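You operate a simulated robot arm through the tools that you are given. There is no shell and no other tool.

Carry out the task below with a simulated robot arm. There is one attempt and no reset: what you move stays moved.

Task
Spoon curd into both small bowls, 2 spoons each, then close the white bowl.
Fine: all on the counter under the window; the spoon goes back to its spot; spill nothing. Set down upright: spoon.

Only the result counts: the job must be done as asked and must still hold three seconds after the hand-in. Knocking over, shifting, dropping, spilling or breaking anything else fails it.

Robot
A 6-joint arm with a two-finger parallel gripper, fixed in place. Base frame: the origin is on the floor under the middle of its stand, x ahead of it, y to its left, z up; the work surface is at about z = 0.84. Units: m, rad, N and s.
With the tool pointing down near the work surface it reaches from about 0.26 to 0.68 m from the base axis. Its first joint turns from -1.152 to 1.152 rad. Payload 2.9 kg.
Tool frame: the origin (TCP) lies between the finger pads and is the grasp point; the fingertips stand 0.03 m ahead of it; z points along the fingers, y is the line along which they close. Largest opening 0.11 m; finger width 0.02, thickness 0.01; the body of the gripper, 0.048 by 0.112 m, starts 0.055 m behind the TCP.
Orientation is that of the tool frame in the base frame, as a unit quaternion [x, y, z, w]. With the fingers straight down and closing along the base's y, the tool's x points along the base's -x, its y along +y and its z along -z.

Tools
- The arm moves only by the tool apply_moves. Its argument "steps" is a list of rows, each an object (a shift or turn left out is 0, a gripper value left out holds the last) with "travel": the shift along the base's x, y, z in mm, a list of three; "delta_rot": the turn, a rotation vector about the base's x, y, z in rad, a list of three. In form: [{"travel": [x, y, z], "delta_rot": [ax, ay, az]}, ...]. A call has 1 to 20 rows; each row shifts and turns the commanded pose from where the row before left it. "hand" is the finger opening in mm, from 0 to 110, set as the call begins (left out, the last holds). A row lasts 0.2 s, in which the tool goes at most 0.05 m and 0.15 rad; a call with a longer step from one row to the next is refused whole, and so is a gripper value outside its range. Where a pose cannot be reached the arm comes as near as it can. A force on the tool above 40 N (or 10 N above the force at the start of the call, whichever is more), or a blocked arm, ends the call early, and 0.2 s more pass. Each finger travels about 0.108 m/s and halts on what it meets, pressing with about 30 N; the grip force reading is that of the motor and also rises with nothing between the fingers. The clock runs only during rows and for 0.2 s after the last one: add rows that do not move to give the fingers time. The reply holds the time, the measured pose of the TCP, the force on the tool along the base axes, the opening and the grip force, in the units named above and with some noise, with the torque about the TCP (base axes, N m) and any sound that the robot's microphone picked up.
- Cameras (640 x 400 px; columns grow to the right, rows downward): "scene" is fixed at [0.05, 0.4143, 1.3963]; the picture's right is [-0.94, -0.35, 0.00], its down [-0.16, 0.44, -0.88] and it looks along [0.31, -0.83, -0.47] (base axes); focal length 310 px, centre (320, 200). "wrist" rides on the gripper at [0.072, 0.017, -0.103] in the tool frame; the picture's right is [-0.23, 0.97, 0.00], its down [-0.76, -0.18, -0.62] and it looks along [-0.61, -0.14, 0.78] (tool axes); focal length 222 px, centre (320, 200). There is no depth. A picture from a camera that has moved, and an enlarged one, comes with that camera's place and axes in the base frame and with its lens.
- grab_frame(camera): a new picture of that camera. It takes no simulated time.
- close_up(camera, box): a new picture of the part [left, top, right, bottom] of that camera's present view, enlarged. It takes no simulated time.
- hand_in(): hands the job in; it is judged then, once.

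Places have to be worked out from the pictures, the camera data and where the tool is seen. Open the gripper and draw the arm clear of the work before you hand the job in, unless the task says otherwise.

The tools are called after "Request:" by a JSON object that holds its "op" and its "data". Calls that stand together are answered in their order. apply_moves: Moves the arm, as the interface text tells. Its arguments: {"type":"object","properties":{"steps":{"type":"array"},"hand":{"type":"number"}},"required":["steps"]} The other tools are called the same way: grab_frame (camera) takes a picture; close_up (camera, box) takes an enlarged picture of a part of a camera's view; hand_in () hands the job in.

At the start:

```text
clock: 0.0
tool_pos: [0.3338, -0.1535, 1.2215]
ee_rot: [0.0, 1.0, 0.0, 0.0]
wrist_force: [0.2, 0.6, 0.1]
wrist_torque: [-0.02, 0.0, 0.03]
gripper_width: 0.1101
finger_force: 0.1
```

scene: 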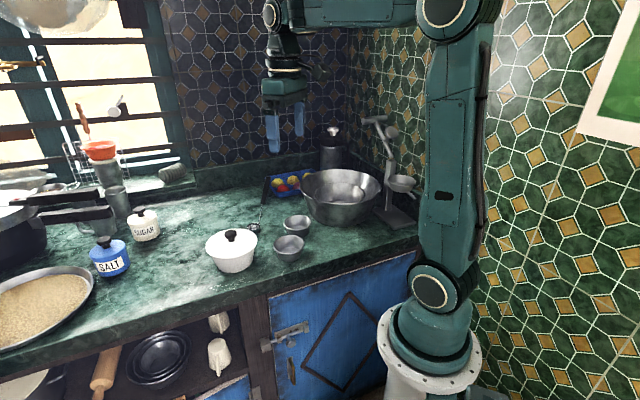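
wrist: 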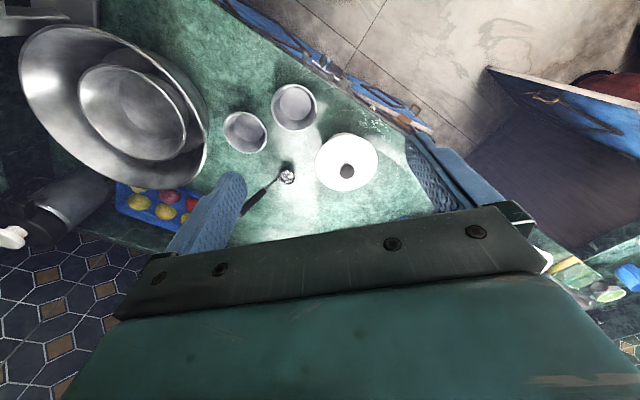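

I start by looking closely at the work area from both cameras to identify the spoon, the bowls and the curd.

Request:
{"op": "close_up", "data": {"camera": "scene", "box": [180, 150, 340, 290]}}

Request:
{"op": "close_up", "data": {"camera": "scene", "box": [260, 100, 440, 240]}}

Request:
{"op": "close_up", "data": {"camera": "wrist", "box": [200, 60, 420, 230]}}

Request:
{"op": "close_up", "data": {"camera": "wrist", "box": [0, 20, 260, 240]}}

```text
2.86 times, centred on (260, 220) of scene
camera zoom: at [0.05, 0.4143, 1.3963], right [-0.94, -0.35, 0.0], down [-0.16, 0.44, -0.88], along [0.31, -0.83, -0.47], focal length 885 px, centre (491, 143)
```

zoom: 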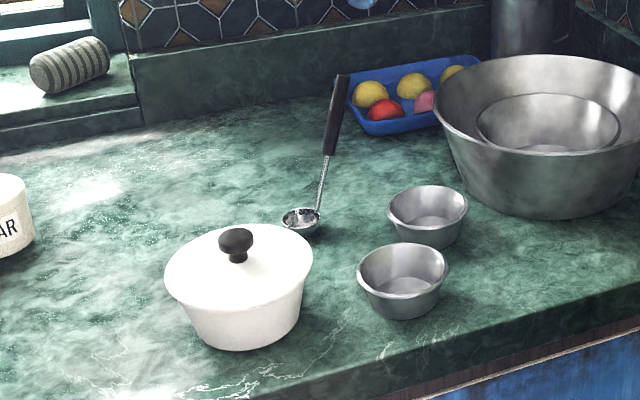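

```text
2.86 times, centred on (350, 170) of scene
camera zoom: at [0.05, 0.4143, 1.3963], right [-0.94, -0.35, 0.0], down [-0.16, 0.44, -0.88], along [0.31, -0.83, -0.47], focal length 885 px, centre (234, 286)
```

zoom: 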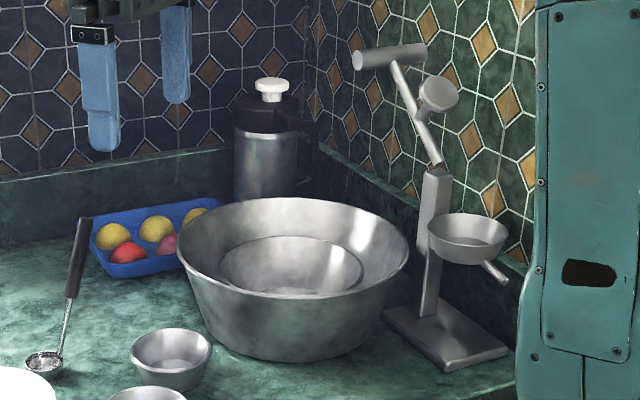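

```text
2.35 times, centred on (310, 145) of wrist
camera zoom: at [0.2595, -0.1387, 1.3245], right [0.23, 0.97, 0.0], down [0.76, -0.18, 0.62], along [0.61, -0.14, -0.78], focal length 523 px, centre (344, 329)
```

zoom: 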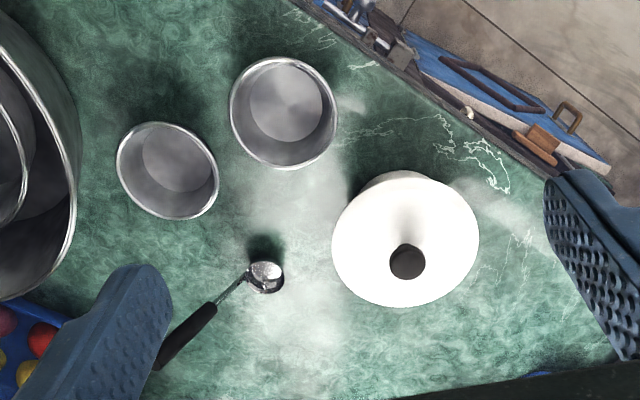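

```text
1.82 times, centred on (130, 130) of wrist
camera zoom: at [0.2595, -0.1387, 1.3245], right [0.23, 0.97, 0.0], down [0.76, -0.18, 0.62], along [0.61, -0.14, -0.78], focal length 404 px, centre (666, 327)
```

zoom: 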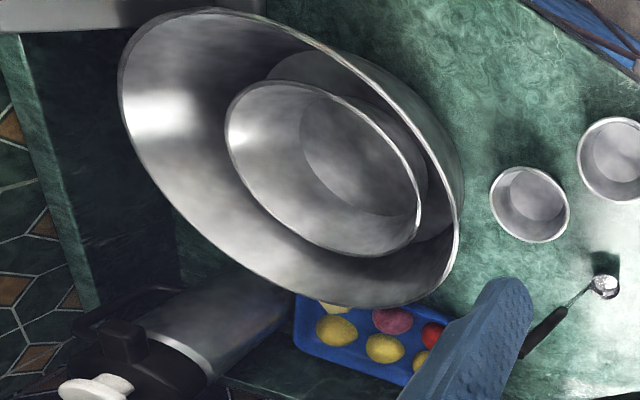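

The pictures show a white lidded bowl at about (0.507, -0.139) with its knob at z≈0.935. The small bowls are near (0.378, -0.219) and (0.403, -0.336), and a spoon stands upright near (0.54, -0.292). I move to a better viewpoint for the spoon and bowls.

Request:
{"op": "apply_moves", "data": {"steps": [{"travel": [0, -30, -20]}, {"travel": [0, -30, -25]}, {"travel": [0, -30, -25]}, {"travel": [0, -20, -20]}, {"travel": [0, 0, 0]}], "hand": 110}}

Request:
{"op": "grab_frame", "data": {"camera": "wrist"}}

Request:
{"op": "grab_frame", "data": {"camera": "scene"}}

```text
clock: 1.2
tool_pos: [0.3329, -0.2635, 1.1302]
ee_rot: [-0.001, 1.0, 0.0, 0.0]
wrist_force: [-1.1, 0.0, -0.4]
wrist_torque: [-0.01, -0.02, -0.01]
gripper_width: 0.1102
finger_force: 0.0
```

```text
taken
camera wrist: at [0.2595, -0.2481, 1.2339], right [0.23, 0.97, 0.0], down [0.76, -0.18, 0.62], along [0.61, -0.14, -0.78], focal length 222 px, centre (320, 200)
```

wrist: 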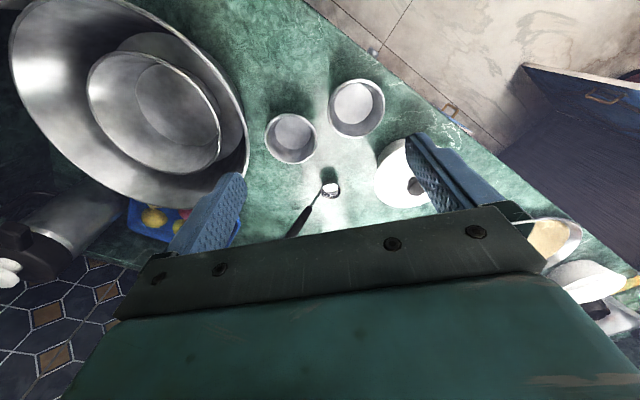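

```text
taken
```

scene: 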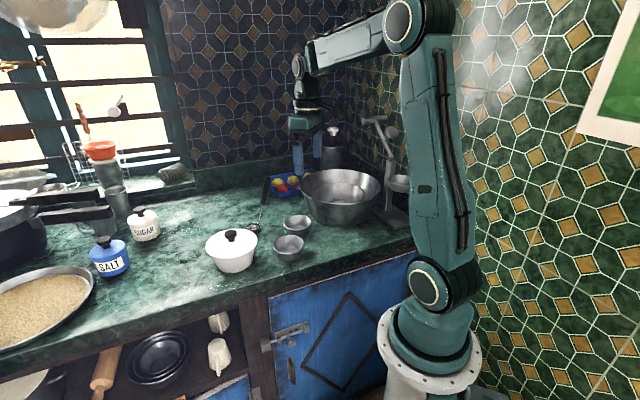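

Request:
{"op": "close_up", "data": {"camera": "wrist", "box": [250, 60, 410, 240]}}

Request:
{"op": "close_up", "data": {"camera": "scene", "box": [235, 165, 315, 245]}}

```text
2.22 times, centred on (330, 150) of wrist
camera zoom: at [0.2595, -0.2481, 1.2339], right [0.23, 0.97, 0.0], down [0.76, -0.18, 0.62], along [0.61, -0.14, -0.78], focal length 494 px, centre (298, 311)
```

zoom: 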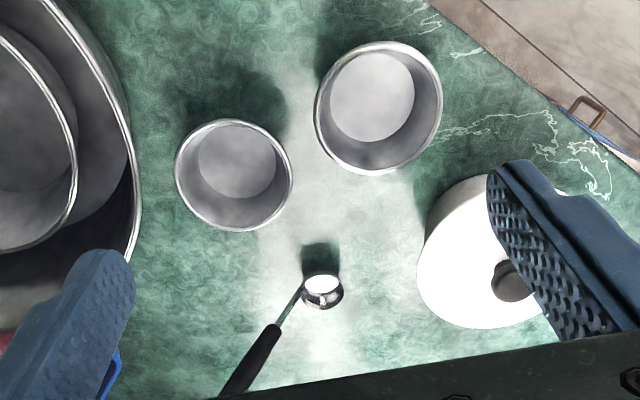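

```text
5.00 times, centred on (275, 205) of scene
camera zoom: at [0.05, 0.4143, 1.3963], right [-0.94, -0.35, 0.0], down [-0.16, 0.44, -0.88], along [0.31, -0.83, -0.47], focal length 1548 px, centre (545, 175)
```

zoom: 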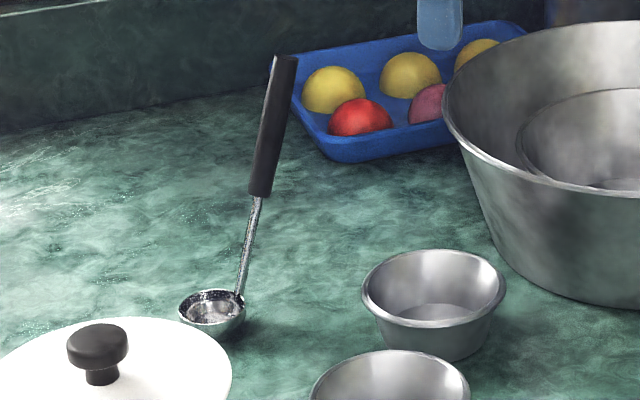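

The spoon stands free: its cup is near (0.537, -0.293), the handle leans about 19° towards -y, and its top is near (0.507, -0.356, 1.015). I now move above the lid knob at about (0.508, -0.140) and check with the wrist camera.

Request:
{"op": "apply_moves", "data": {"steps": [{"travel": [30, 20, 0]}, {"travel": [35, 25, 0]}, {"travel": [35, 25, -10]}, {"travel": [35, 25, -30]}, {"travel": [25, 18, -30]}, {"travel": [15, 10, -20]}, {"travel": [0, 0, 0]}], "hand": 80}}

Request:
{"op": "grab_frame", "data": {"camera": "wrist"}}

Request:
{"op": "close_up", "data": {"camera": "scene", "box": [180, 150, 340, 290]}}

```text
refused: row 4 steps farther than a row can; nothing moved
```

```text
taken
camera wrist: at [0.2595, -0.2481, 1.2339], right [0.23, 0.97, 0.0], down [0.76, -0.18, 0.62], along [0.61, -0.14, -0.78], focal length 222 px, centre (320, 200)
```

wrist: 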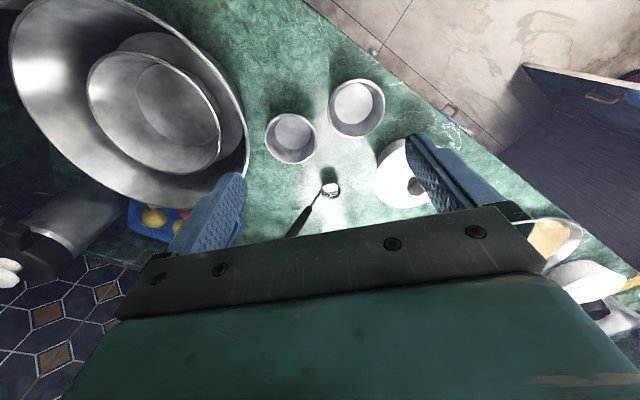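

```text
2.86 times, centred on (260, 220) of scene
camera zoom: at [0.05, 0.4143, 1.3963], right [-0.94, -0.35, 0.0], down [-0.16, 0.44, -0.88], along [0.31, -0.83, -0.47], focal length 885 px, centre (491, 143)
```

zoom: 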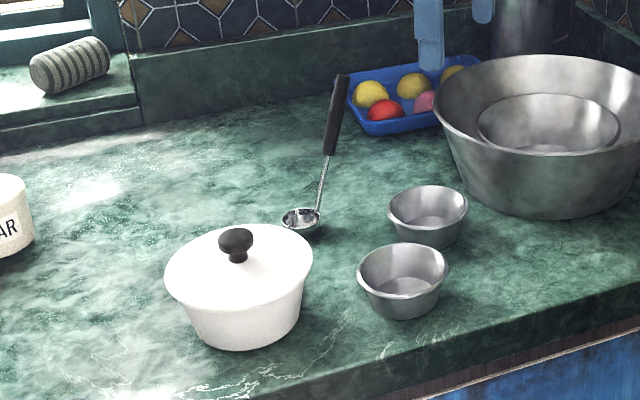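

The call was refused because row 4 was longer than 50 mm, so nothing moved. I resend the same path above the knob in smaller rows.

Request:
{"op": "apply_moves", "data": {"steps": [{"travel": [30, 20, 0]}, {"travel": [35, 25, 0]}, {"travel": [35, 25, 0]}, {"travel": [30, 22, -15]}, {"travel": [25, 18, -25]}, {"travel": [20, 13.5, -30]}, {"travel": [0, 0, -20]}, {"travel": [0, 0, 0]}], "hand": 80}}

Request:
{"op": "grab_frame", "data": {"camera": "wrist"}}

Request:
{"op": "close_up", "data": {"camera": "scene", "box": [180, 150, 340, 290]}}

```text
clock: 3.0
tool_pos: [0.5077, -0.1416, 1.0399]
ee_rot: [0.0, 1.0, 0.0, 0.0]
wrist_force: [0.4, 0.1, 0.2]
wrist_torque: [-0.02, -0.02, 0.0]
gripper_width: 0.0799
finger_force: 0.0
```

```text
taken
camera wrist: at [0.4349, -0.1243, 1.1437], right [0.23, 0.97, 0.0], down [0.76, -0.18, 0.62], along [0.61, -0.14, -0.78], focal length 222 px, centre (320, 200)
```

wrist: 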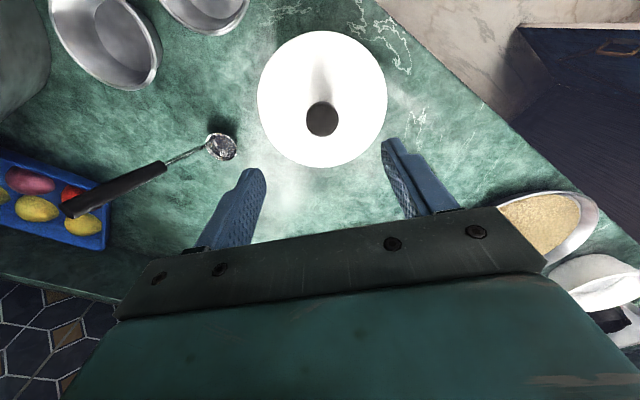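

```text
2.86 times, centred on (260, 220) of scene
camera zoom: at [0.05, 0.4143, 1.3963], right [-0.94, -0.35, 0.0], down [-0.16, 0.44, -0.88], along [0.31, -0.83, -0.47], focal length 885 px, centre (491, 143)
```

zoom: 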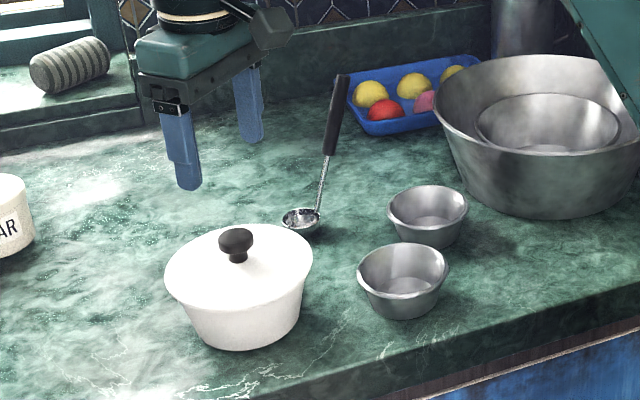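

The knob sits right under the tool at about (0.505, -0.140). I descend so the fingertips straddle the knob just above the lid surface.

Request:
{"op": "apply_moves", "data": {"steps": [{"travel": [-2, 1, -35]}, {"travel": [-1, 1, -30]}, {"travel": [0, 0, -15]}, {"travel": [0, 0, -10]}, {"travel": [0, 0, 0]}], "hand": 80}}

Request:
{"op": "grab_frame", "data": {"camera": "wrist"}}

Request:
{"op": "close_up", "data": {"camera": "scene", "box": [190, 190, 290, 280]}}

```text
clock: 4.2
tool_pos: [0.5048, -0.1398, 0.9511]
ee_rot: [0.0, 1.0, 0.0, 0.0]
wrist_force: [0.0, -0.3, 0.2]
wrist_torque: [0.02, 0.02, 0.03]
gripper_width: 0.0798
finger_force: 0.1
```

```text
taken
camera wrist: at [0.4319, -0.1237, 1.0541], right [0.23, 0.97, 0.0], down [0.76, -0.18, 0.62], along [0.61, -0.14, -0.78], focal length 222 px, centre (320, 200)
```

wrist: 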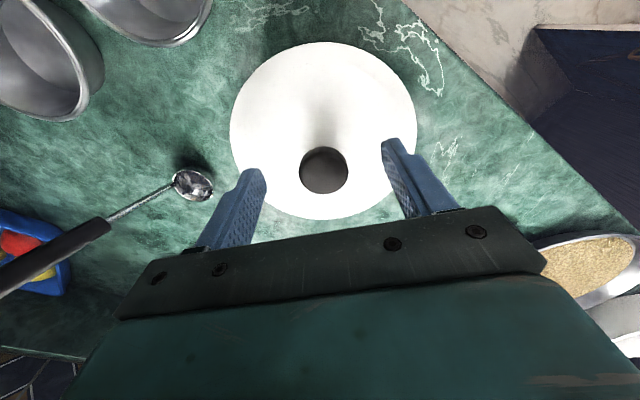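

```text
4.44 times, centred on (240, 235) of scene
camera zoom: at [0.05, 0.4143, 1.3963], right [-0.94, -0.35, 0.0], down [-0.16, 0.44, -0.88], along [0.31, -0.83, -0.47], focal length 1376 px, centre (676, 44)
```

zoom: 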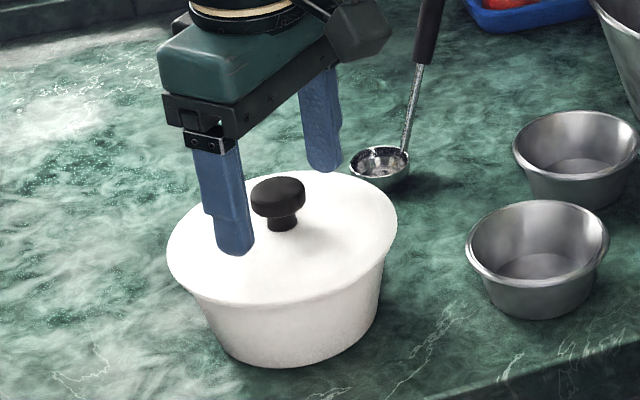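

The fingertips are around knob-cap height, so I lower about 7 mm more, close on the knob, and then lift slightly.

Request:
{"op": "apply_moves", "data": {"steps": [{"travel": [0, 1, -4]}, {"travel": [0, 0, -3]}, {"travel": [0, 0, 0]}], "hand": 80}}

Request:
{"op": "apply_moves", "data": {"steps": [{"travel": [0, 0, 0]}, {"travel": [0, 0, 0]}, {"travel": [0, 0, 0]}, {"travel": [0, 0, 0]}], "hand": 20}}

Request:
{"op": "close_up", "data": {"camera": "scene", "box": [190, 190, 290, 280]}}

```text
clock: 5.0
tool_pos: [0.5045, -0.1366, 0.945]
ee_rot: [0.0, 1.0, 0.0, 0.0]
wrist_force: [0.3, 0.0, 0.1]
wrist_torque: [-0.02, -0.01, -0.02]
gripper_width: 0.08
finger_force: 0.1
```

```text
clock: 6.0
tool_pos: [0.5053, -0.1375, 0.9453]
ee_rot: [0.0, 1.0, 0.0, 0.0]
wrist_force: [0.0, -0.5, 0.3]
wrist_torque: [0.02, -0.01, 0.03]
gripper_width: 0.0298
finger_force: 29.9
```

```text
4.44 times, centred on (240, 235) of scene
camera zoom: at [0.05, 0.4143, 1.3963], right [-0.94, -0.35, 0.0], down [-0.16, 0.44, -0.88], along [0.31, -0.83, -0.47], focal length 1376 px, centre (676, 44)
```

zoom: 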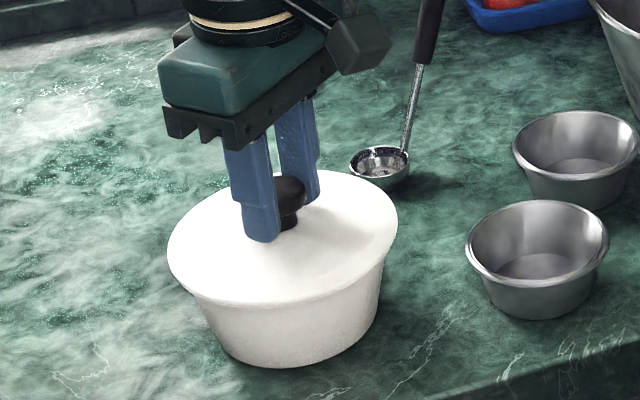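

The grip is on the knob at 29.8 mm wide. I lift the lid straight up slowly and look inside.

Request:
{"op": "apply_moves", "data": {"steps": [{"travel": [0, 0, 10]}, {"travel": [0, 0, 15]}, {"travel": [0, 0, 25]}, {"travel": [0, 0, 30]}, {"travel": [0, 0, 0]}]}}

Request:
{"op": "grab_frame", "data": {"camera": "wrist"}}

Request:
{"op": "close_up", "data": {"camera": "scene", "box": [180, 170, 300, 280]}}

```text
clock: 7.2
tool_pos: [0.5059, -0.1389, 1.0251]
ee_rot: [0.0, 1.0, 0.0, 0.0]
wrist_force: [-0.8, -0.3, -0.7]
wrist_torque: [-0.03, 0.01, 0.02]
gripper_width: 0.02
finger_force: 0.0
```

```text
taken
camera wrist: at [0.4321, -0.123, 1.1283], right [0.23, 0.97, 0.0], down [0.76, -0.18, 0.62], along [0.61, -0.14, -0.78], focal length 222 px, centre (320, 200)
```

wrist: 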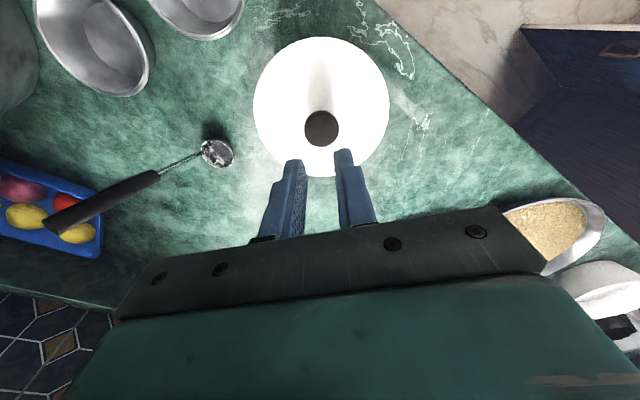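

```text
3.64 times, centred on (240, 225) of scene
camera zoom: at [0.05, 0.4143, 1.3963], right [-0.94, -0.35, 0.0], down [-0.16, 0.44, -0.88], along [0.31, -0.83, -0.47], focal length 1126 px, centre (611, 109)
```

zoom: 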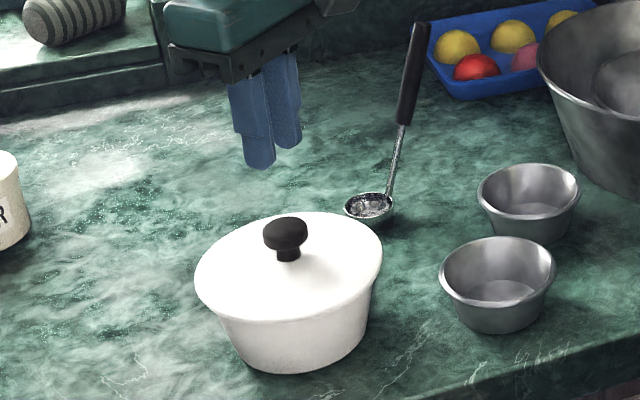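

The knob slipped out when I lifted, and the lid and bowl stayed where they were. I look closer at the finger pads and the knob before gripping lower.

Request:
{"op": "close_up", "data": {"camera": "wrist", "box": [240, 30, 400, 250]}}

Request:
{"op": "close_up", "data": {"camera": "scene", "box": [205, 180, 265, 250]}}

```text
1.82 times, centred on (320, 140) of wrist
camera zoom: at [0.4321, -0.123, 1.1283], right [0.23, 0.97, 0.0], down [0.76, -0.18, 0.62], along [0.61, -0.14, -0.78], focal length 404 px, centre (320, 309)
```

zoom: 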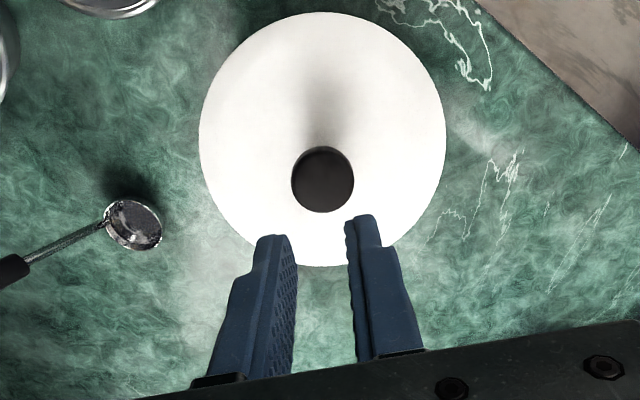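

```text
5.71 times, centred on (235, 215) of scene
camera zoom: at [0.05, 0.4143, 1.3963], right [-0.94, -0.35, 0.0], down [-0.16, 0.44, -0.88], along [0.31, -0.83, -0.47], focal length 1770 px, centre (806, 114)
```

zoom: 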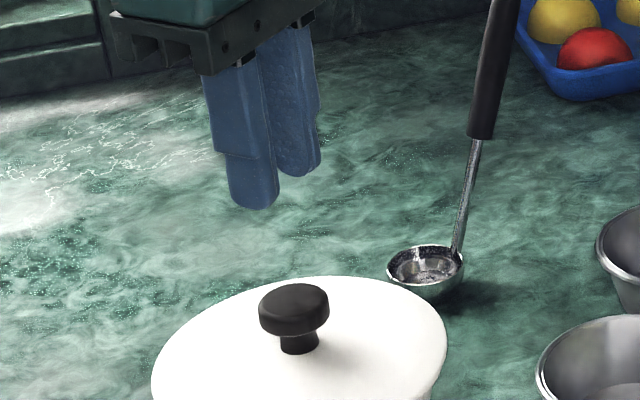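

The knob is a mushroom cap about 30 mm wide, so I will grip as low as possible and lift in tiny steps. I reopen and descend carefully, watching the force.

Request:
{"op": "apply_moves", "data": {"steps": [{"travel": [0, -2, -20]}, {"travel": [0, 0, -30]}, {"travel": [0, 0, -20]}, {"travel": [0, 0, -10]}, {"travel": [0, 0, 0]}], "hand": 60}}

Request:
{"op": "apply_moves", "data": {"steps": [{"travel": [0, 0, -3]}, {"travel": [0, 0, 0]}], "hand": 60}}

Request:
{"op": "apply_moves", "data": {"steps": [{"travel": [0, 0, -2]}, {"travel": [0, 0, 0]}], "hand": 60}}

```text
clock: 8.4
tool_pos: [0.5048, -0.1414, 0.9459]
ee_rot: [0.0, 1.0, 0.0, 0.0]
wrist_force: [-0.1, 0.1, 0.1]
wrist_torque: [0.01, 0.05, 0.01]
gripper_width: 0.0601
finger_force: 0.0
```

```text
clock: 9.0
tool_pos: [0.5046, -0.1393, 0.9421]
ee_rot: [0.0, 1.0, 0.0, 0.0]
wrist_force: [0.3, -0.8, -0.8]
wrist_torque: [-0.02, 0.01, 0.01]
gripper_width: 0.06
finger_force: 0.0
```

```text
clock: 9.6
tool_pos: [0.5047, -0.14, 0.9409]
ee_rot: [0.0, 1.0, 0.001, 0.0]
wrist_force: [-2.3, 1.1, 8.9]
wrist_torque: [0.04, 0.04, 0.02]
gripper_width: 0.0602
finger_force: 0.0
```

The fingertips touched the lid at TCP z≈0.941. I rise 2 mm, close firmly, then lift just a few mm and check the grip.

Request:
{"op": "apply_moves", "data": {"steps": [{"travel": [0, 0, 2]}, {"travel": [0, 0, 0]}], "hand": 60}}

Request:
{"op": "apply_moves", "data": {"steps": [{"travel": [0, 0, 0]}, {"travel": [0, 0, 0]}, {"travel": [0, 0, 0]}, {"travel": [0, 0, 0]}, {"travel": [0, 0, 0]}], "hand": 0}}

Request:
{"op": "apply_moves", "data": {"steps": [{"travel": [0, 0, 2]}, {"travel": [0, 0, 0]}, {"travel": [0, 0, 2]}, {"travel": [0, 0, 0]}]}}

Request:
{"op": "close_up", "data": {"camera": "scene", "box": [190, 200, 280, 280]}}

```text
clock: 10.2
tool_pos: [0.5046, -0.1403, 0.9412]
ee_rot: [0.0, 1.0, 0.0, 0.0]
wrist_force: [0.4, 0.0, -0.1]
wrist_torque: [-0.01, 0.02, -0.01]
gripper_width: 0.06
finger_force: 0.1
```

```text
clock: 11.4
tool_pos: [0.5057, -0.14, 0.9409]
ee_rot: [0.0, 1.0, 0.0, 0.0]
wrist_force: [0.0, 0.4, 0.0]
wrist_torque: [0.01, 0.02, 0.01]
gripper_width: 0.0298
finger_force: 29.7
```

```text
clock: 12.4
tool_pos: [0.5051, -0.1396, 0.9462]
ee_rot: [0.0, 1.0, 0.0, 0.0]
wrist_force: [0.0, 0.4, 0.3]
wrist_torque: [0.0, -0.02, 0.03]
gripper_width: 0.03
finger_force: 29.7
```

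```text
5.00 times, centred on (235, 240) of scene
camera zoom: at [0.05, 0.4143, 1.3963], right [-0.94, -0.35, 0.0], down [-0.16, 0.44, -0.88], along [0.31, -0.83, -0.47], focal length 1548 px, centre (745, 0)
```

zoom: 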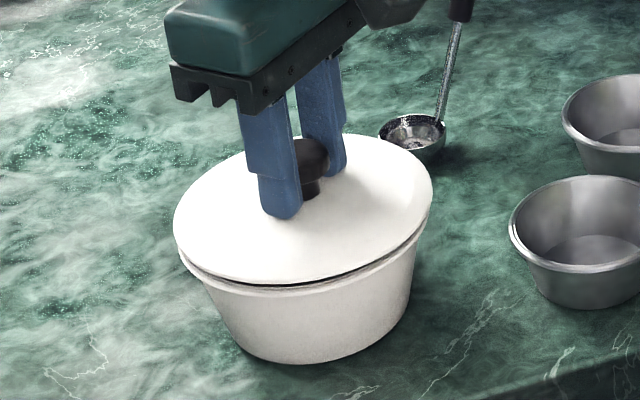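

The lid is now coming up, with a dark gap visible at the rim. I continue lifting gently.

Request:
{"op": "apply_moves", "data": {"steps": [{"travel": [0, 0, 4]}, {"travel": [0, 0, 5]}, {"travel": [0, 0, 7]}, {"travel": [0, 0, 9]}, {"travel": [0, 0, 10]}, {"travel": [0, 0, 10]}, {"travel": [0, 0, 10]}, {"travel": [0, 0, 8]}, {"travel": [0, 0, 5]}, {"travel": [0, 0, 0]}]}}

Request:
{"op": "grab_frame", "data": {"camera": "wrist"}}

Request:
{"op": "close_up", "data": {"camera": "scene", "box": [180, 170, 300, 280]}}

```text
clock: 14.6
tool_pos: [0.5053, -0.1411, 1.0142]
ee_rot: [0.0, 1.0, 0.0, 0.0]
wrist_force: [-0.4, 0.3, -1.4]
wrist_torque: [-0.01, 0.02, 0.01]
gripper_width: 0.03
finger_force: 29.5
```

```text
taken
camera wrist: at [0.4316, -0.1243, 1.1169], right [0.23, 0.97, 0.0], down [0.76, -0.18, 0.62], along [0.61, -0.14, -0.78], focal length 222 px, centre (320, 200)
```

wrist: 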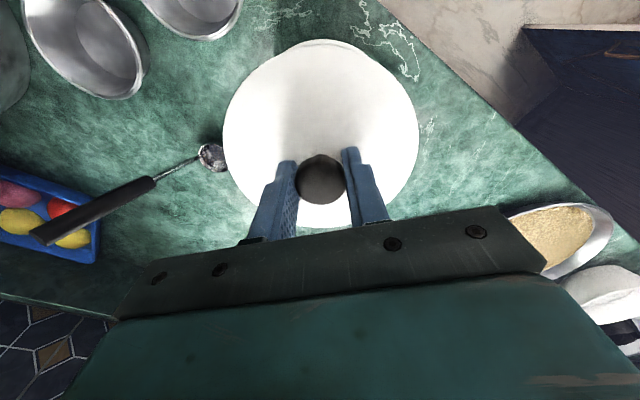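

```text
3.64 times, centred on (240, 225) of scene
camera zoom: at [0.05, 0.4143, 1.3963], right [-0.94, -0.35, 0.0], down [-0.16, 0.44, -0.88], along [0.31, -0.83, -0.47], focal length 1126 px, centre (611, 109)
```

zoom: 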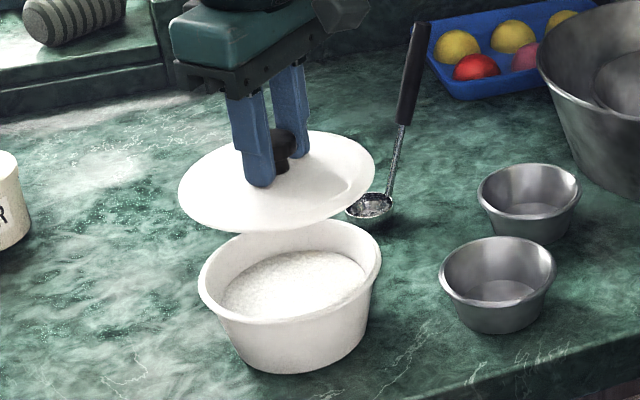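

The lid is held securely and the white bowl is filled with curd. I carry the lid to a free counter spot at about (0.615, -0.02).

Request:
{"op": "apply_moves", "data": {"steps": [{"travel": [8, 9, 0]}, {"travel": [18, 20, 0]}, {"travel": [20, 22, 0]}, {"travel": [20, 22, 0]}, {"travel": [20, 22, -10]}, {"travel": [15, 16, -20]}, {"travel": [8, 8, -25]}, {"travel": [0, 0, -25]}, {"travel": [0, 0, -20]}, {"travel": [0, 0, 0]}]}}

Request:
{"op": "grab_frame", "data": {"camera": "scene"}}

Request:
{"op": "grab_frame", "data": {"camera": "wrist"}}

```text
clock: 16.8
tool_pos: [0.6132, -0.0224, 0.9134]
ee_rot: [0.0, 1.0, 0.001, 0.0]
wrist_force: [-0.1, 0.3, -0.2]
wrist_torque: [0.02, -0.01, 0.0]
gripper_width: 0.0299
finger_force: 29.5
```

```text
taken
```

scene: 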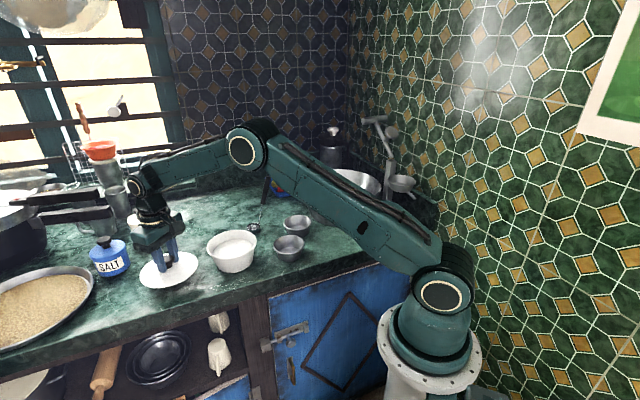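

```text
taken
camera wrist: at [0.5406, -0.006, 1.0156], right [0.23, 0.97, 0.0], down [0.76, -0.18, 0.62], along [0.61, -0.14, -0.78], focal length 222 px, centre (320, 200)
```

wrist: 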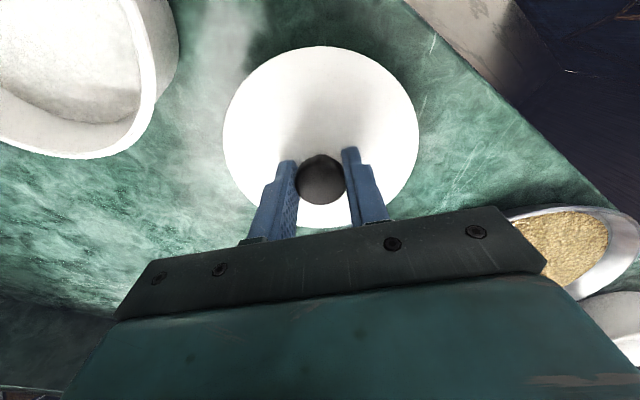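

The lid hovers over free counter. I lower it in small steps until contact.

Request:
{"op": "apply_moves", "data": {"steps": [{"travel": [0, 0, -10]}, {"travel": [0, 0, -8]}, {"travel": [0, 0, -4]}, {"travel": [0, 0, -3]}, {"travel": [0, 0, 0]}]}}

Request:
{"op": "apply_moves", "data": {"steps": [{"travel": [0, 0, -3]}, {"travel": [0, 0, 0]}]}}

Request:
{"op": "apply_moves", "data": {"steps": [{"travel": [0, 0, -3]}, {"travel": [0, 0, 0]}]}}

Request:
{"op": "close_up", "data": {"camera": "scene", "box": [120, 220, 220, 310]}}

```text
clock: 18.0
tool_pos: [0.6149, -0.0224, 0.8878]
ee_rot: [0.0, 1.0, 0.0, 0.0]
wrist_force: [-0.4, 0.2, 0.3]
wrist_torque: [-0.01, -0.02, -0.01]
gripper_width: 0.0301
finger_force: 29.9
```

```text
clock: 18.6
tool_pos: [0.6138, -0.0217, 0.8856]
ee_rot: [0.0, 1.0, 0.001, 0.0]
wrist_force: [-0.1, 0.7, -0.5]
wrist_torque: [0.01, 0.02, 0.02]
gripper_width: 0.0297
finger_force: 29.9
```

```text
clock: 19.2
tool_pos: [0.6148, -0.0219, 0.8853]
ee_rot: [0.0, 1.0, 0.0, 0.001]
wrist_force: [-8.3, -1.2, 20.9]
wrist_torque: [-0.03, 0.55, -0.01]
gripper_width: 0.0301
finger_force: 29.9
```

```text
4.44 times, centred on (170, 265) of scene
camera zoom: at [0.0494, 0.4143, 1.3963], right [-0.94, -0.35, 0.0], down [-0.16, 0.44, -0.88], along [0.31, -0.83, -0.47], focal length 1376 px, centre (987, -89)
```

zoom: 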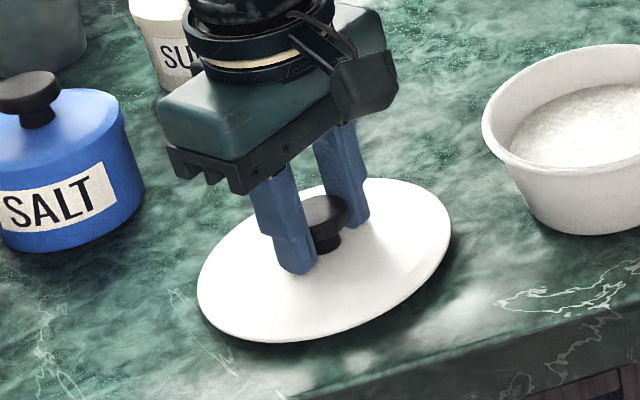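

The lid is seated on the counter, with about 21 N of contact force at TCP z≈0.884. I ease up 2.5 mm to relieve the pressure and open the fingers.

Request:
{"op": "apply_moves", "data": {"steps": [{"travel": [0, 0, 2.5]}, {"travel": [0, 0, 0]}]}}

Request:
{"op": "apply_moves", "data": {"steps": [{"travel": [0, 0, 0]}, {"travel": [0, 0, 0]}, {"travel": [0, 0, 0]}], "hand": 70}}

Request:
{"op": "apply_moves", "data": {"steps": [{"travel": [0, 0, 10]}, {"travel": [0, 0, 20]}, {"travel": [0, 0, 40]}, {"travel": [0, 0, 45]}, {"travel": [0, 0, 45]}, {"travel": [0, 0, 0]}]}}

Request:
{"op": "grab_frame", "data": {"camera": "scene"}}

Request:
{"op": "grab_frame", "data": {"camera": "wrist"}}

```text
clock: 19.8
tool_pos: [0.6148, -0.0216, 0.8849]
ee_rot: [0.0, 1.0, -0.001, 0.001]
wrist_force: [2.0, -1.4, 7.6]
wrist_torque: [-0.06, -0.17, -0.03]
gripper_width: 0.0296
finger_force: 29.9
```

```text
clock: 20.6
tool_pos: [0.6144, -0.0222, 0.8847]
ee_rot: [0.0, 1.0, 0.0, -0.001]
wrist_force: [0.1, 0.6, -0.6]
wrist_torque: [0.02, 0.01, 0.03]
gripper_width: 0.0703
finger_force: 0.0
```

```text
clock: 22.0
tool_pos: [0.6136, -0.0191, 1.0455]
ee_rot: [0.0, 1.0, -0.001, 0.0]
wrist_force: [0.3, -0.6, 0.7]
wrist_torque: [0.01, -0.03, 0.03]
gripper_width: 0.07
finger_force: 0.0
```

```text
taken
```

scene: 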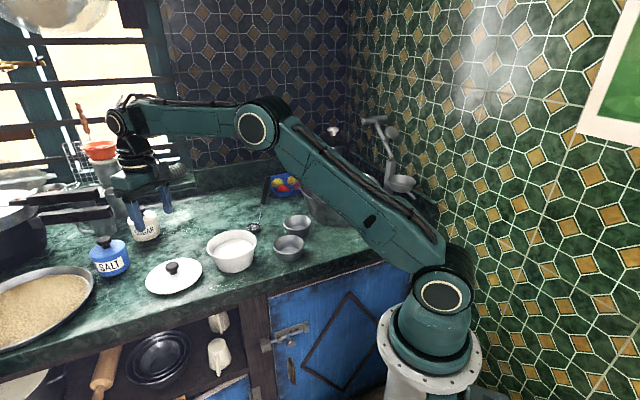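

```text
taken
camera wrist: at [0.5406, -0.005, 1.1482], right [0.23, 0.97, 0.0], down [0.76, -0.18, 0.62], along [0.61, -0.14, -0.78], focal length 222 px, centre (320, 200)
```

wrist: 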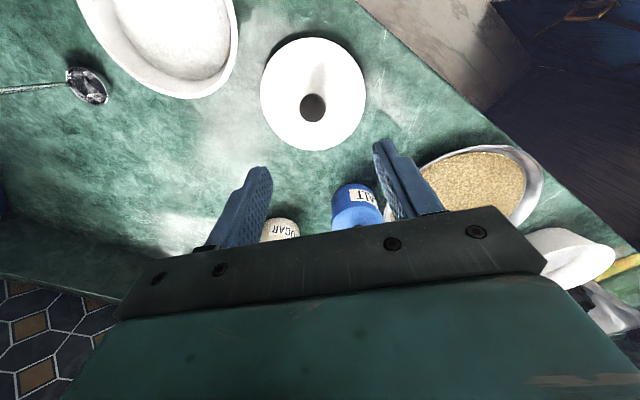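

The lid is on the counter with its knob up. Next I rotate the gripper +60° about z, so it closes perpendicular to the spoon's lean plane, and move above the spoon handle to refine its position.

Request:
{"op": "apply_moves", "data": {"steps": [{"travel": [-5, -10, 40], "delta_rot": [0, 0, 0.1]}, {"travel": [-10, -20, 40], "delta_rot": [0, 0, 0.1]}, {"travel": [-15, -40, 10], "delta_rot": [0, 0, 0.1472]}, {"travel": [-15, -45, 5], "delta_rot": [0, 0, 0.15]}, {"travel": [-15, -45, 5], "delta_rot": [0, 0, 0.15]}, {"travel": [-15, -45, 0], "delta_rot": [0, 0, 0.15]}, {"travel": [-15, -45, 0], "delta_rot": [0, 0, 0.15]}, {"travel": [-10, -40, 0], "delta_rot": [0, 0, 0.1]}, {"travel": [-8, -35, 0]}, {"travel": [0, 0, 0]}], "hand": 70}}

Request:
{"op": "grab_frame", "data": {"camera": "wrist"}}

Request:
{"op": "grab_frame", "data": {"camera": "scene"}}

```text
clock: 24.2
tool_pos: [0.5044, -0.3463, 1.1474]
ee_rot: [-0.5, 0.866, 0.001, 0.0]
wrist_force: [-0.2, 0.6, -0.4]
wrist_torque: [0.02, 0.02, 0.02]
gripper_width: 0.07
finger_force: 0.0
```

```text
taken
camera wrist: at [0.4532, -0.4016, 1.2489], right [-0.73, 0.68, 0.0], down [0.53, 0.57, 0.62], along [0.43, 0.46, -0.78], focal length 222 px, centre (320, 200)
```

wrist: 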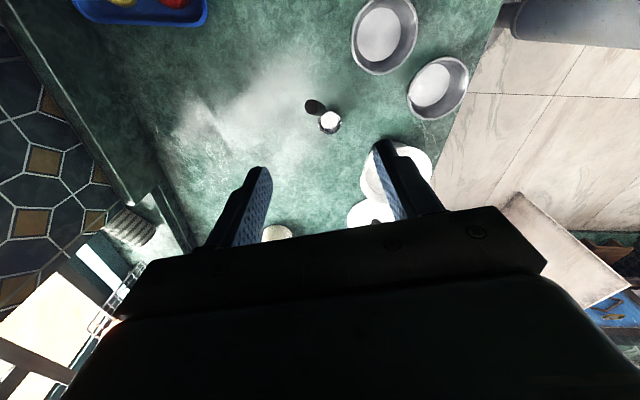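

```text
taken
```

scene: 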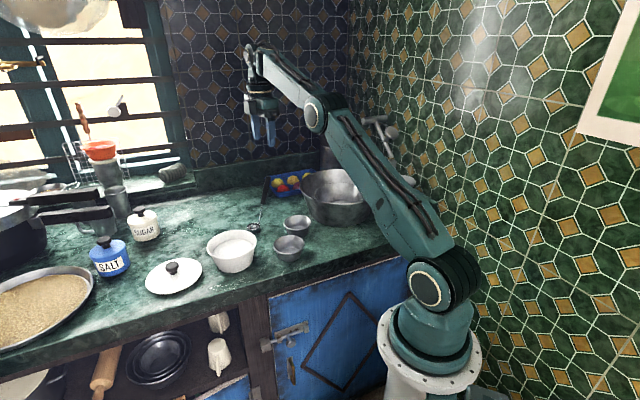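

The camera is now looking nearly down the handle. I zoom in on the spoon and the bowls for precise triangulation.

Request:
{"op": "close_up", "data": {"camera": "wrist", "box": [280, 80, 360, 150]}}

Request:
{"op": "close_up", "data": {"camera": "wrist", "box": [320, 0, 500, 220]}}

Request:
{"op": "close_up", "data": {"camera": "scene", "box": [235, 165, 315, 245]}}

```text
5.71 times, centred on (320, 115) of wrist
camera zoom: at [0.4532, -0.4016, 1.2489], right [-0.73, 0.68, 0.0], down [0.53, 0.57, 0.62], along [0.43, 0.46, -0.78], focal length 1269 px, centre (320, 686)
```

zoom: 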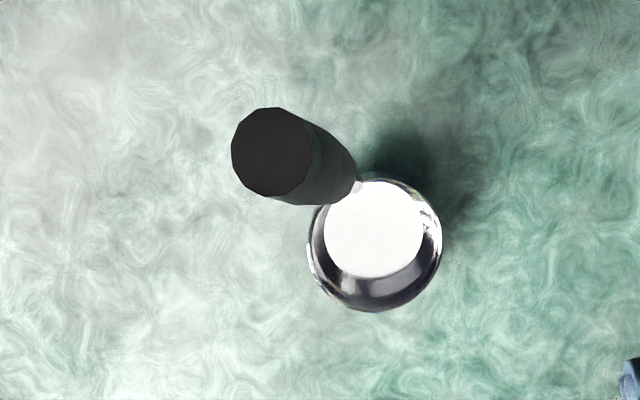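

```text
1.82 times, centred on (410, 110) of wrist
camera zoom: at [0.4532, -0.4016, 1.2489], right [-0.73, 0.68, 0.0], down [0.53, 0.57, 0.62], along [0.43, 0.46, -0.78], focal length 404 px, centre (156, 364)
```

zoom: 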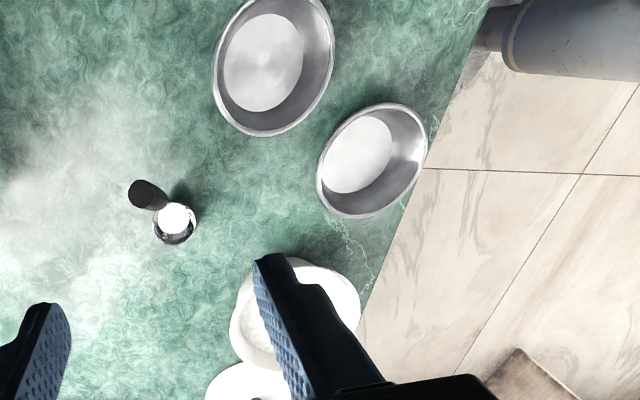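

```text
5.00 times, centred on (275, 205) of scene
camera zoom: at [0.05, 0.4143, 1.3963], right [-0.94, -0.35, 0.0], down [-0.16, 0.44, -0.88], along [0.31, -0.83, -0.47], focal length 1548 px, centre (545, 175)
```

zoom: 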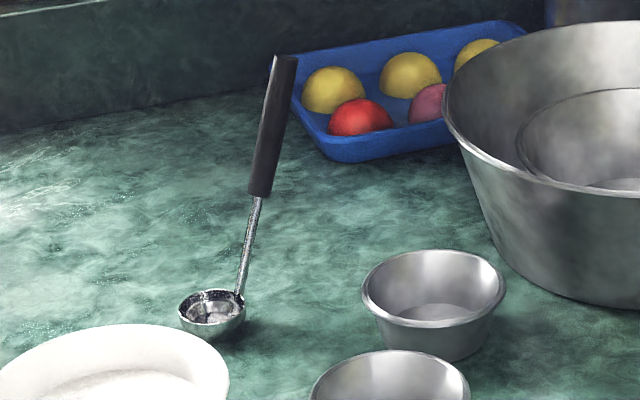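

The refined spoon data puts the handle top at about (0.506, -0.356, 1.01) and the cup at about (0.5356, -0.290), with a lean azimuth of (-0.41, -0.91) and a tilt of about 20°. I yaw 6° more, tilt the gripper 40° into the lean plane, and stage behind the handle.

Request:
{"op": "apply_moves", "data": {"steps": [{"travel": [-3, -8, 0], "delta_rot": [0, 0, 0.105]}, {"travel": [-7, -17, -5], "delta_rot": [0.1277, -0.0573, 0]}, {"travel": [-7, -17, -8], "delta_rot": [0.1277, -0.0573, 0]}, {"travel": [-7, -17, -10], "delta_rot": [0.1277, -0.0573, 0]}, {"travel": [-7, -17, -11], "delta_rot": [0.1277, -0.0573, 0]}, {"travel": [-7, -18, -11], "delta_rot": [0.1277, -0.0573, 0]}, {"travel": [0, 0, 0]}], "hand": 70}}

Request:
{"op": "grab_frame", "data": {"camera": "wrist"}}

Request:
{"op": "close_up", "data": {"camera": "scene", "box": [220, 120, 340, 250]}}

Request:
{"op": "grab_frame", "data": {"camera": "scene"}}

```text
clock: 25.8
tool_pos: [0.4096, -0.3886, 1.0732]
ee_rot: [-0.522, 0.824, 0.148, 0.164]
wrist_force: [-0.1, 0.4, -0.3]
wrist_torque: [-0.01, 0.04, -0.01]
gripper_width: 0.0701
finger_force: 0.0
out of reach, approached as far as the arm can: row 2, 3, 4, 5, 6
```

```text
taken
camera wrist: at [0.3514, -0.485, 1.137], right [-0.8, 0.58, 0.17], down [0.39, 0.29, 0.87], along [0.46, 0.76, -0.46], focal length 222 px, centre (320, 200)
```

wrist: 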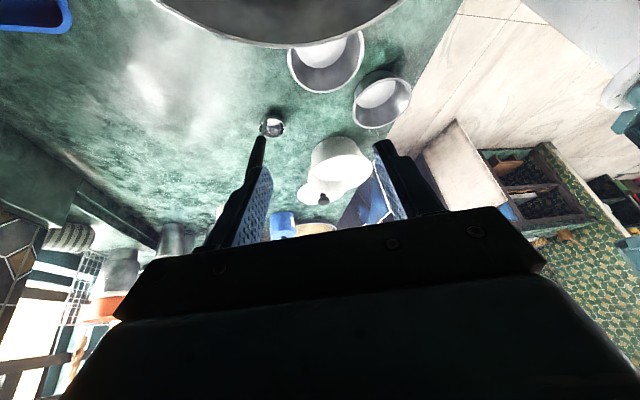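

```text
3.08 times, centred on (280, 185) of scene
camera zoom: at [0.05, 0.4143, 1.3963], right [-0.94, -0.35, 0.0], down [-0.16, 0.44, -0.88], along [0.31, -0.83, -0.47], focal length 953 px, centre (443, 246)
```

zoom: 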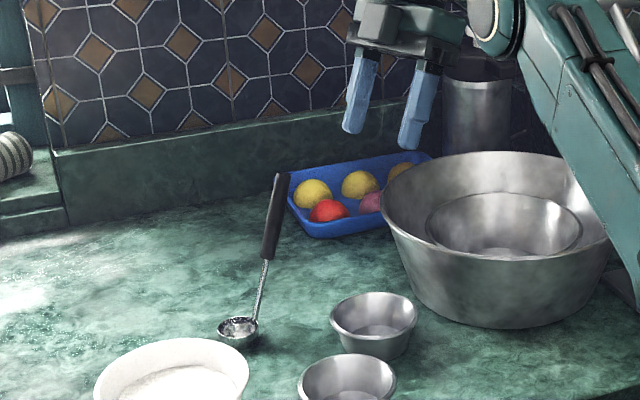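

```text
taken
```

scene: 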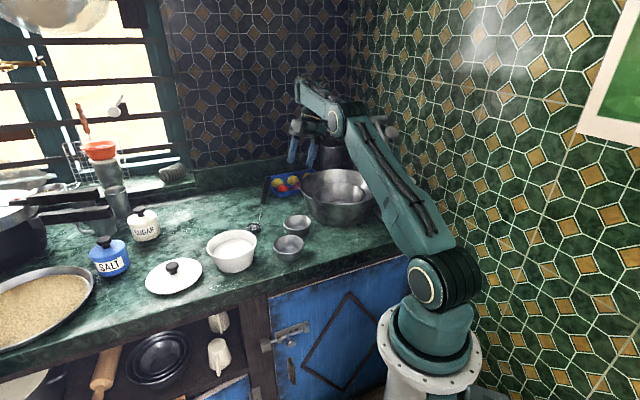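

The tilted pose is out of reach because it is too high and too far out. Nothing was touched. I return to a vertical tool at a nearer, free spot and then test which tilts the arm can do before touching the spoon.

Request:
{"op": "apply_moves", "data": {"steps": [{"travel": [-9, 28, 0], "delta_rot": [-0.1277, 0.0573, 0]}, {"travel": [-8, 28, 0], "delta_rot": [-0.1277, 0.0573, 0]}, {"travel": [-8, 28, -5], "delta_rot": [-0.1277, 0.0573, 0]}, {"travel": [-8, 28, -5], "delta_rot": [-0.1277, 0.0573, 0]}, {"travel": [-8, 28, -5], "delta_rot": [-0.1277, 0.0573, 0]}, {"travel": [-8, 29, -5]}, {"travel": [0, 0, 0]}], "hand": 70}}

Request:
{"op": "grab_frame", "data": {"camera": "scene"}}

```text
clock: 27.4
tool_pos: [0.4158, -0.2674, 1.1163]
ee_rot: [-0.522, 0.842, -0.046, -0.125]
wrist_force: [-0.3, 0.1, -0.1]
wrist_torque: [0.0, 0.01, -0.02]
gripper_width: 0.0699
finger_force: 0.1
out of reach, approached as far as the arm can: row 1, 2, 3, 4, 5
```

```text
taken
```

scene: 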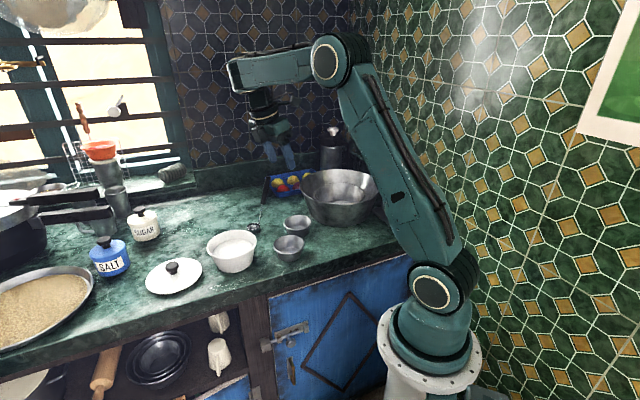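

The tool has not come back vertical, so the commanded pose after an out-of-reach row is unclear. I send a null move to read the settled pose.

Request:
{"op": "apply_moves", "data": {"steps": [{"travel": [0, 0, 0]}, {"travel": [0, 0, 0]}]}}

```text
clock: 28.0
tool_pos: [0.4165, -0.2684, 1.1161]
ee_rot: [-0.522, 0.843, -0.045, -0.124]
wrist_force: [0.4, -0.2, 0.3]
wrist_torque: [0.0, -0.01, 0.01]
gripper_width: 0.0701
finger_force: 0.0
```

The pose is stable, and the tool is tilted about -15° the wrong way. From this free-space spot I test whether the arm can reach the pour posture near small bowl B, with the tool tilted about 80° pointing towards -y, well above everything.

Request:
{"op": "apply_moves", "data": {"steps": [{"travel": [1.6, 20.4, -5], "delta_rot": [-0.1295, 0.058, 0]}, {"travel": [1.6, 20.4, -5], "delta_rot": [-0.1295, 0.058, 0]}, {"travel": [1.6, 20.4, -10], "delta_rot": [-0.1295, 0.058, 0]}, {"travel": [1.6, 20.4, -10], "delta_rot": [-0.1295, 0.058, 0]}, {"travel": [1.6, 20.4, -10], "delta_rot": [-0.1295, 0.058, 0]}, {"travel": [1.6, 20.4, -10], "delta_rot": [-0.1295, 0.058, 0]}, {"travel": [1.6, 20.4, -10], "delta_rot": [-0.1295, 0.058, 0]}, {"travel": [1.6, 20.4, -10], "delta_rot": [-0.1295, 0.058, 0]}, {"travel": [0, 0, 0]}]}}

Request:
{"op": "grab_frame", "data": {"camera": "scene"}}

```text
clock: 30.0
tool_pos: [0.3061, -0.1466, 0.945]
ee_rot: [-0.391, 0.662, -0.337, -0.543]
wrist_force: [-0.1, -0.7, -0.9]
wrist_torque: [0.01, -0.01, -0.01]
gripper_width: 0.07
finger_force: 0.0
out of reach, approached as far as the arm can: row 4, 5, 6, 7, 8
```

```text
taken
```

scene: 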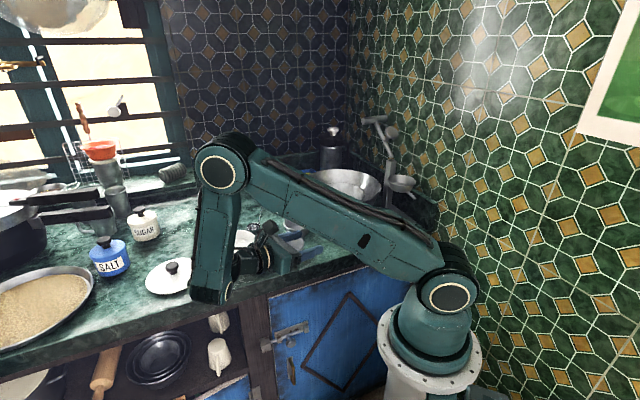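

The test ended out of reach, with the forearm hanging low. I check closely that nothing is being touched before moving again.

Request:
{"op": "close_up", "data": {"camera": "scene", "box": [160, 120, 340, 310]}}

Request:
{"op": "grab_frame", "data": {"camera": "wrist"}}

Request:
{"op": "close_up", "data": {"camera": "scene", "box": [220, 200, 330, 290]}}

```text
2.11 times, centred on (250, 215) of scene
camera zoom: at [0.05, 0.4143, 1.3963], right [-0.94, -0.35, 0.0], down [-0.16, 0.44, -0.88], along [0.31, -0.83, -0.47], focal length 652 px, centre (467, 168)
```

zoom: 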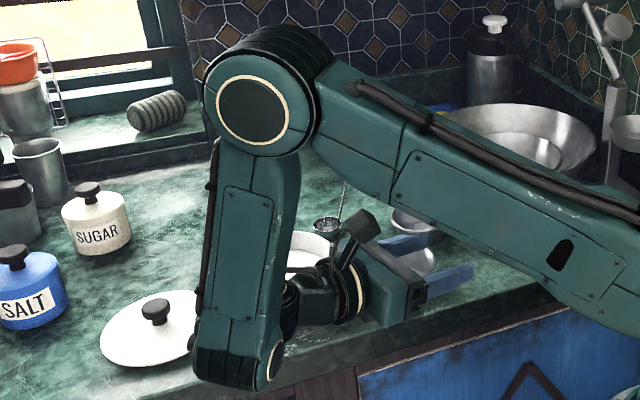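

```text
taken
camera wrist: at [0.3292, -0.0603, 1.0349], right [-0.84, 0.49, -0.24], down [0.52, 0.58, -0.63], along [-0.17, -0.65, -0.74], focal length 222 px, centre (320, 200)
```

wrist: 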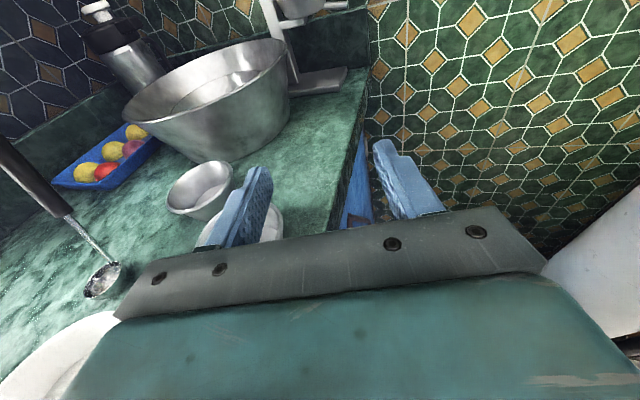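

```text
4.44 times, centred on (275, 245) of scene
camera zoom: at [0.05, 0.4143, 1.3963], right [-0.94, -0.35, 0.0], down [-0.16, 0.44, -0.88], along [0.31, -0.83, -0.47], focal length 1376 px, centre (520, 0)
```

zoom: 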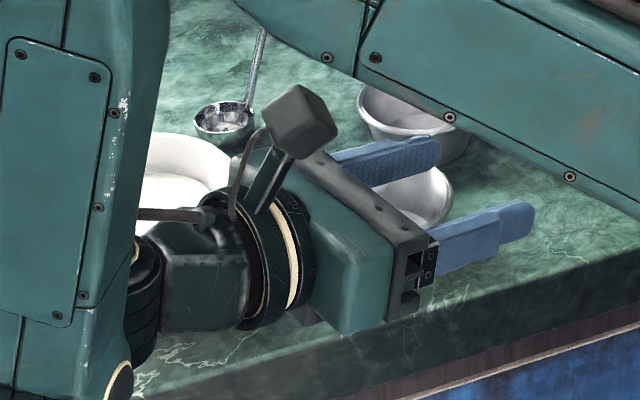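

The arm behaves like a UR type, and nothing was touched. The inward-bending wrist posture is what cannot be reached. I unwind to a near-vertical tool higher up.

Request:
{"op": "apply_moves", "data": {"steps": [{"travel": [8, -5, 25], "delta_rot": [0.1295, -0.058, 0]}, {"travel": [12, -8, 22], "delta_rot": [0.1295, -0.058, 0]}, {"travel": [14, -10, 18], "delta_rot": [0.1295, -0.058, 0]}, {"travel": [16, -10, 16], "delta_rot": [0.1295, -0.058, 0]}, {"travel": [16, -10, 15], "delta_rot": [0.1295, -0.058, 0]}, {"travel": [16, -10, 14], "delta_rot": [0.1295, -0.058, 0]}, {"travel": [16, -10, 13], "delta_rot": [0.1295, -0.058, 0]}, {"travel": [16, -10, 12], "delta_rot": [0.1295, -0.058, 0]}, {"travel": [0, 0, 0]}]}}

Request:
{"op": "grab_frame", "data": {"camera": "scene"}}

```text
clock: 32.0
tool_pos: [0.4211, -0.2188, 1.081]
ee_rot: [-0.522, 0.843, -0.045, -0.123]
wrist_force: [1.0, -0.6, -0.1]
wrist_torque: [-0.01, -0.01, 0.0]
gripper_width: 0.0702
finger_force: 0.1
```

```text
taken
```

scene: 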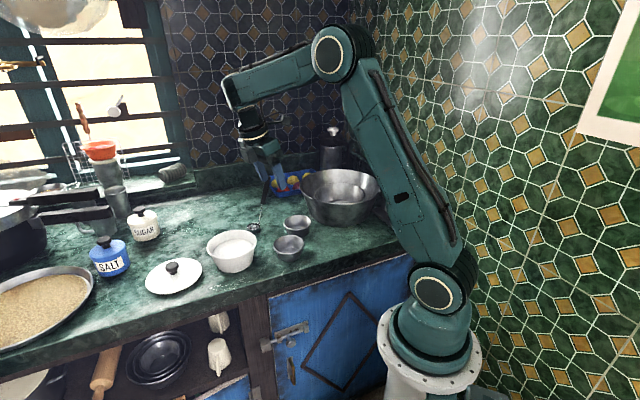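

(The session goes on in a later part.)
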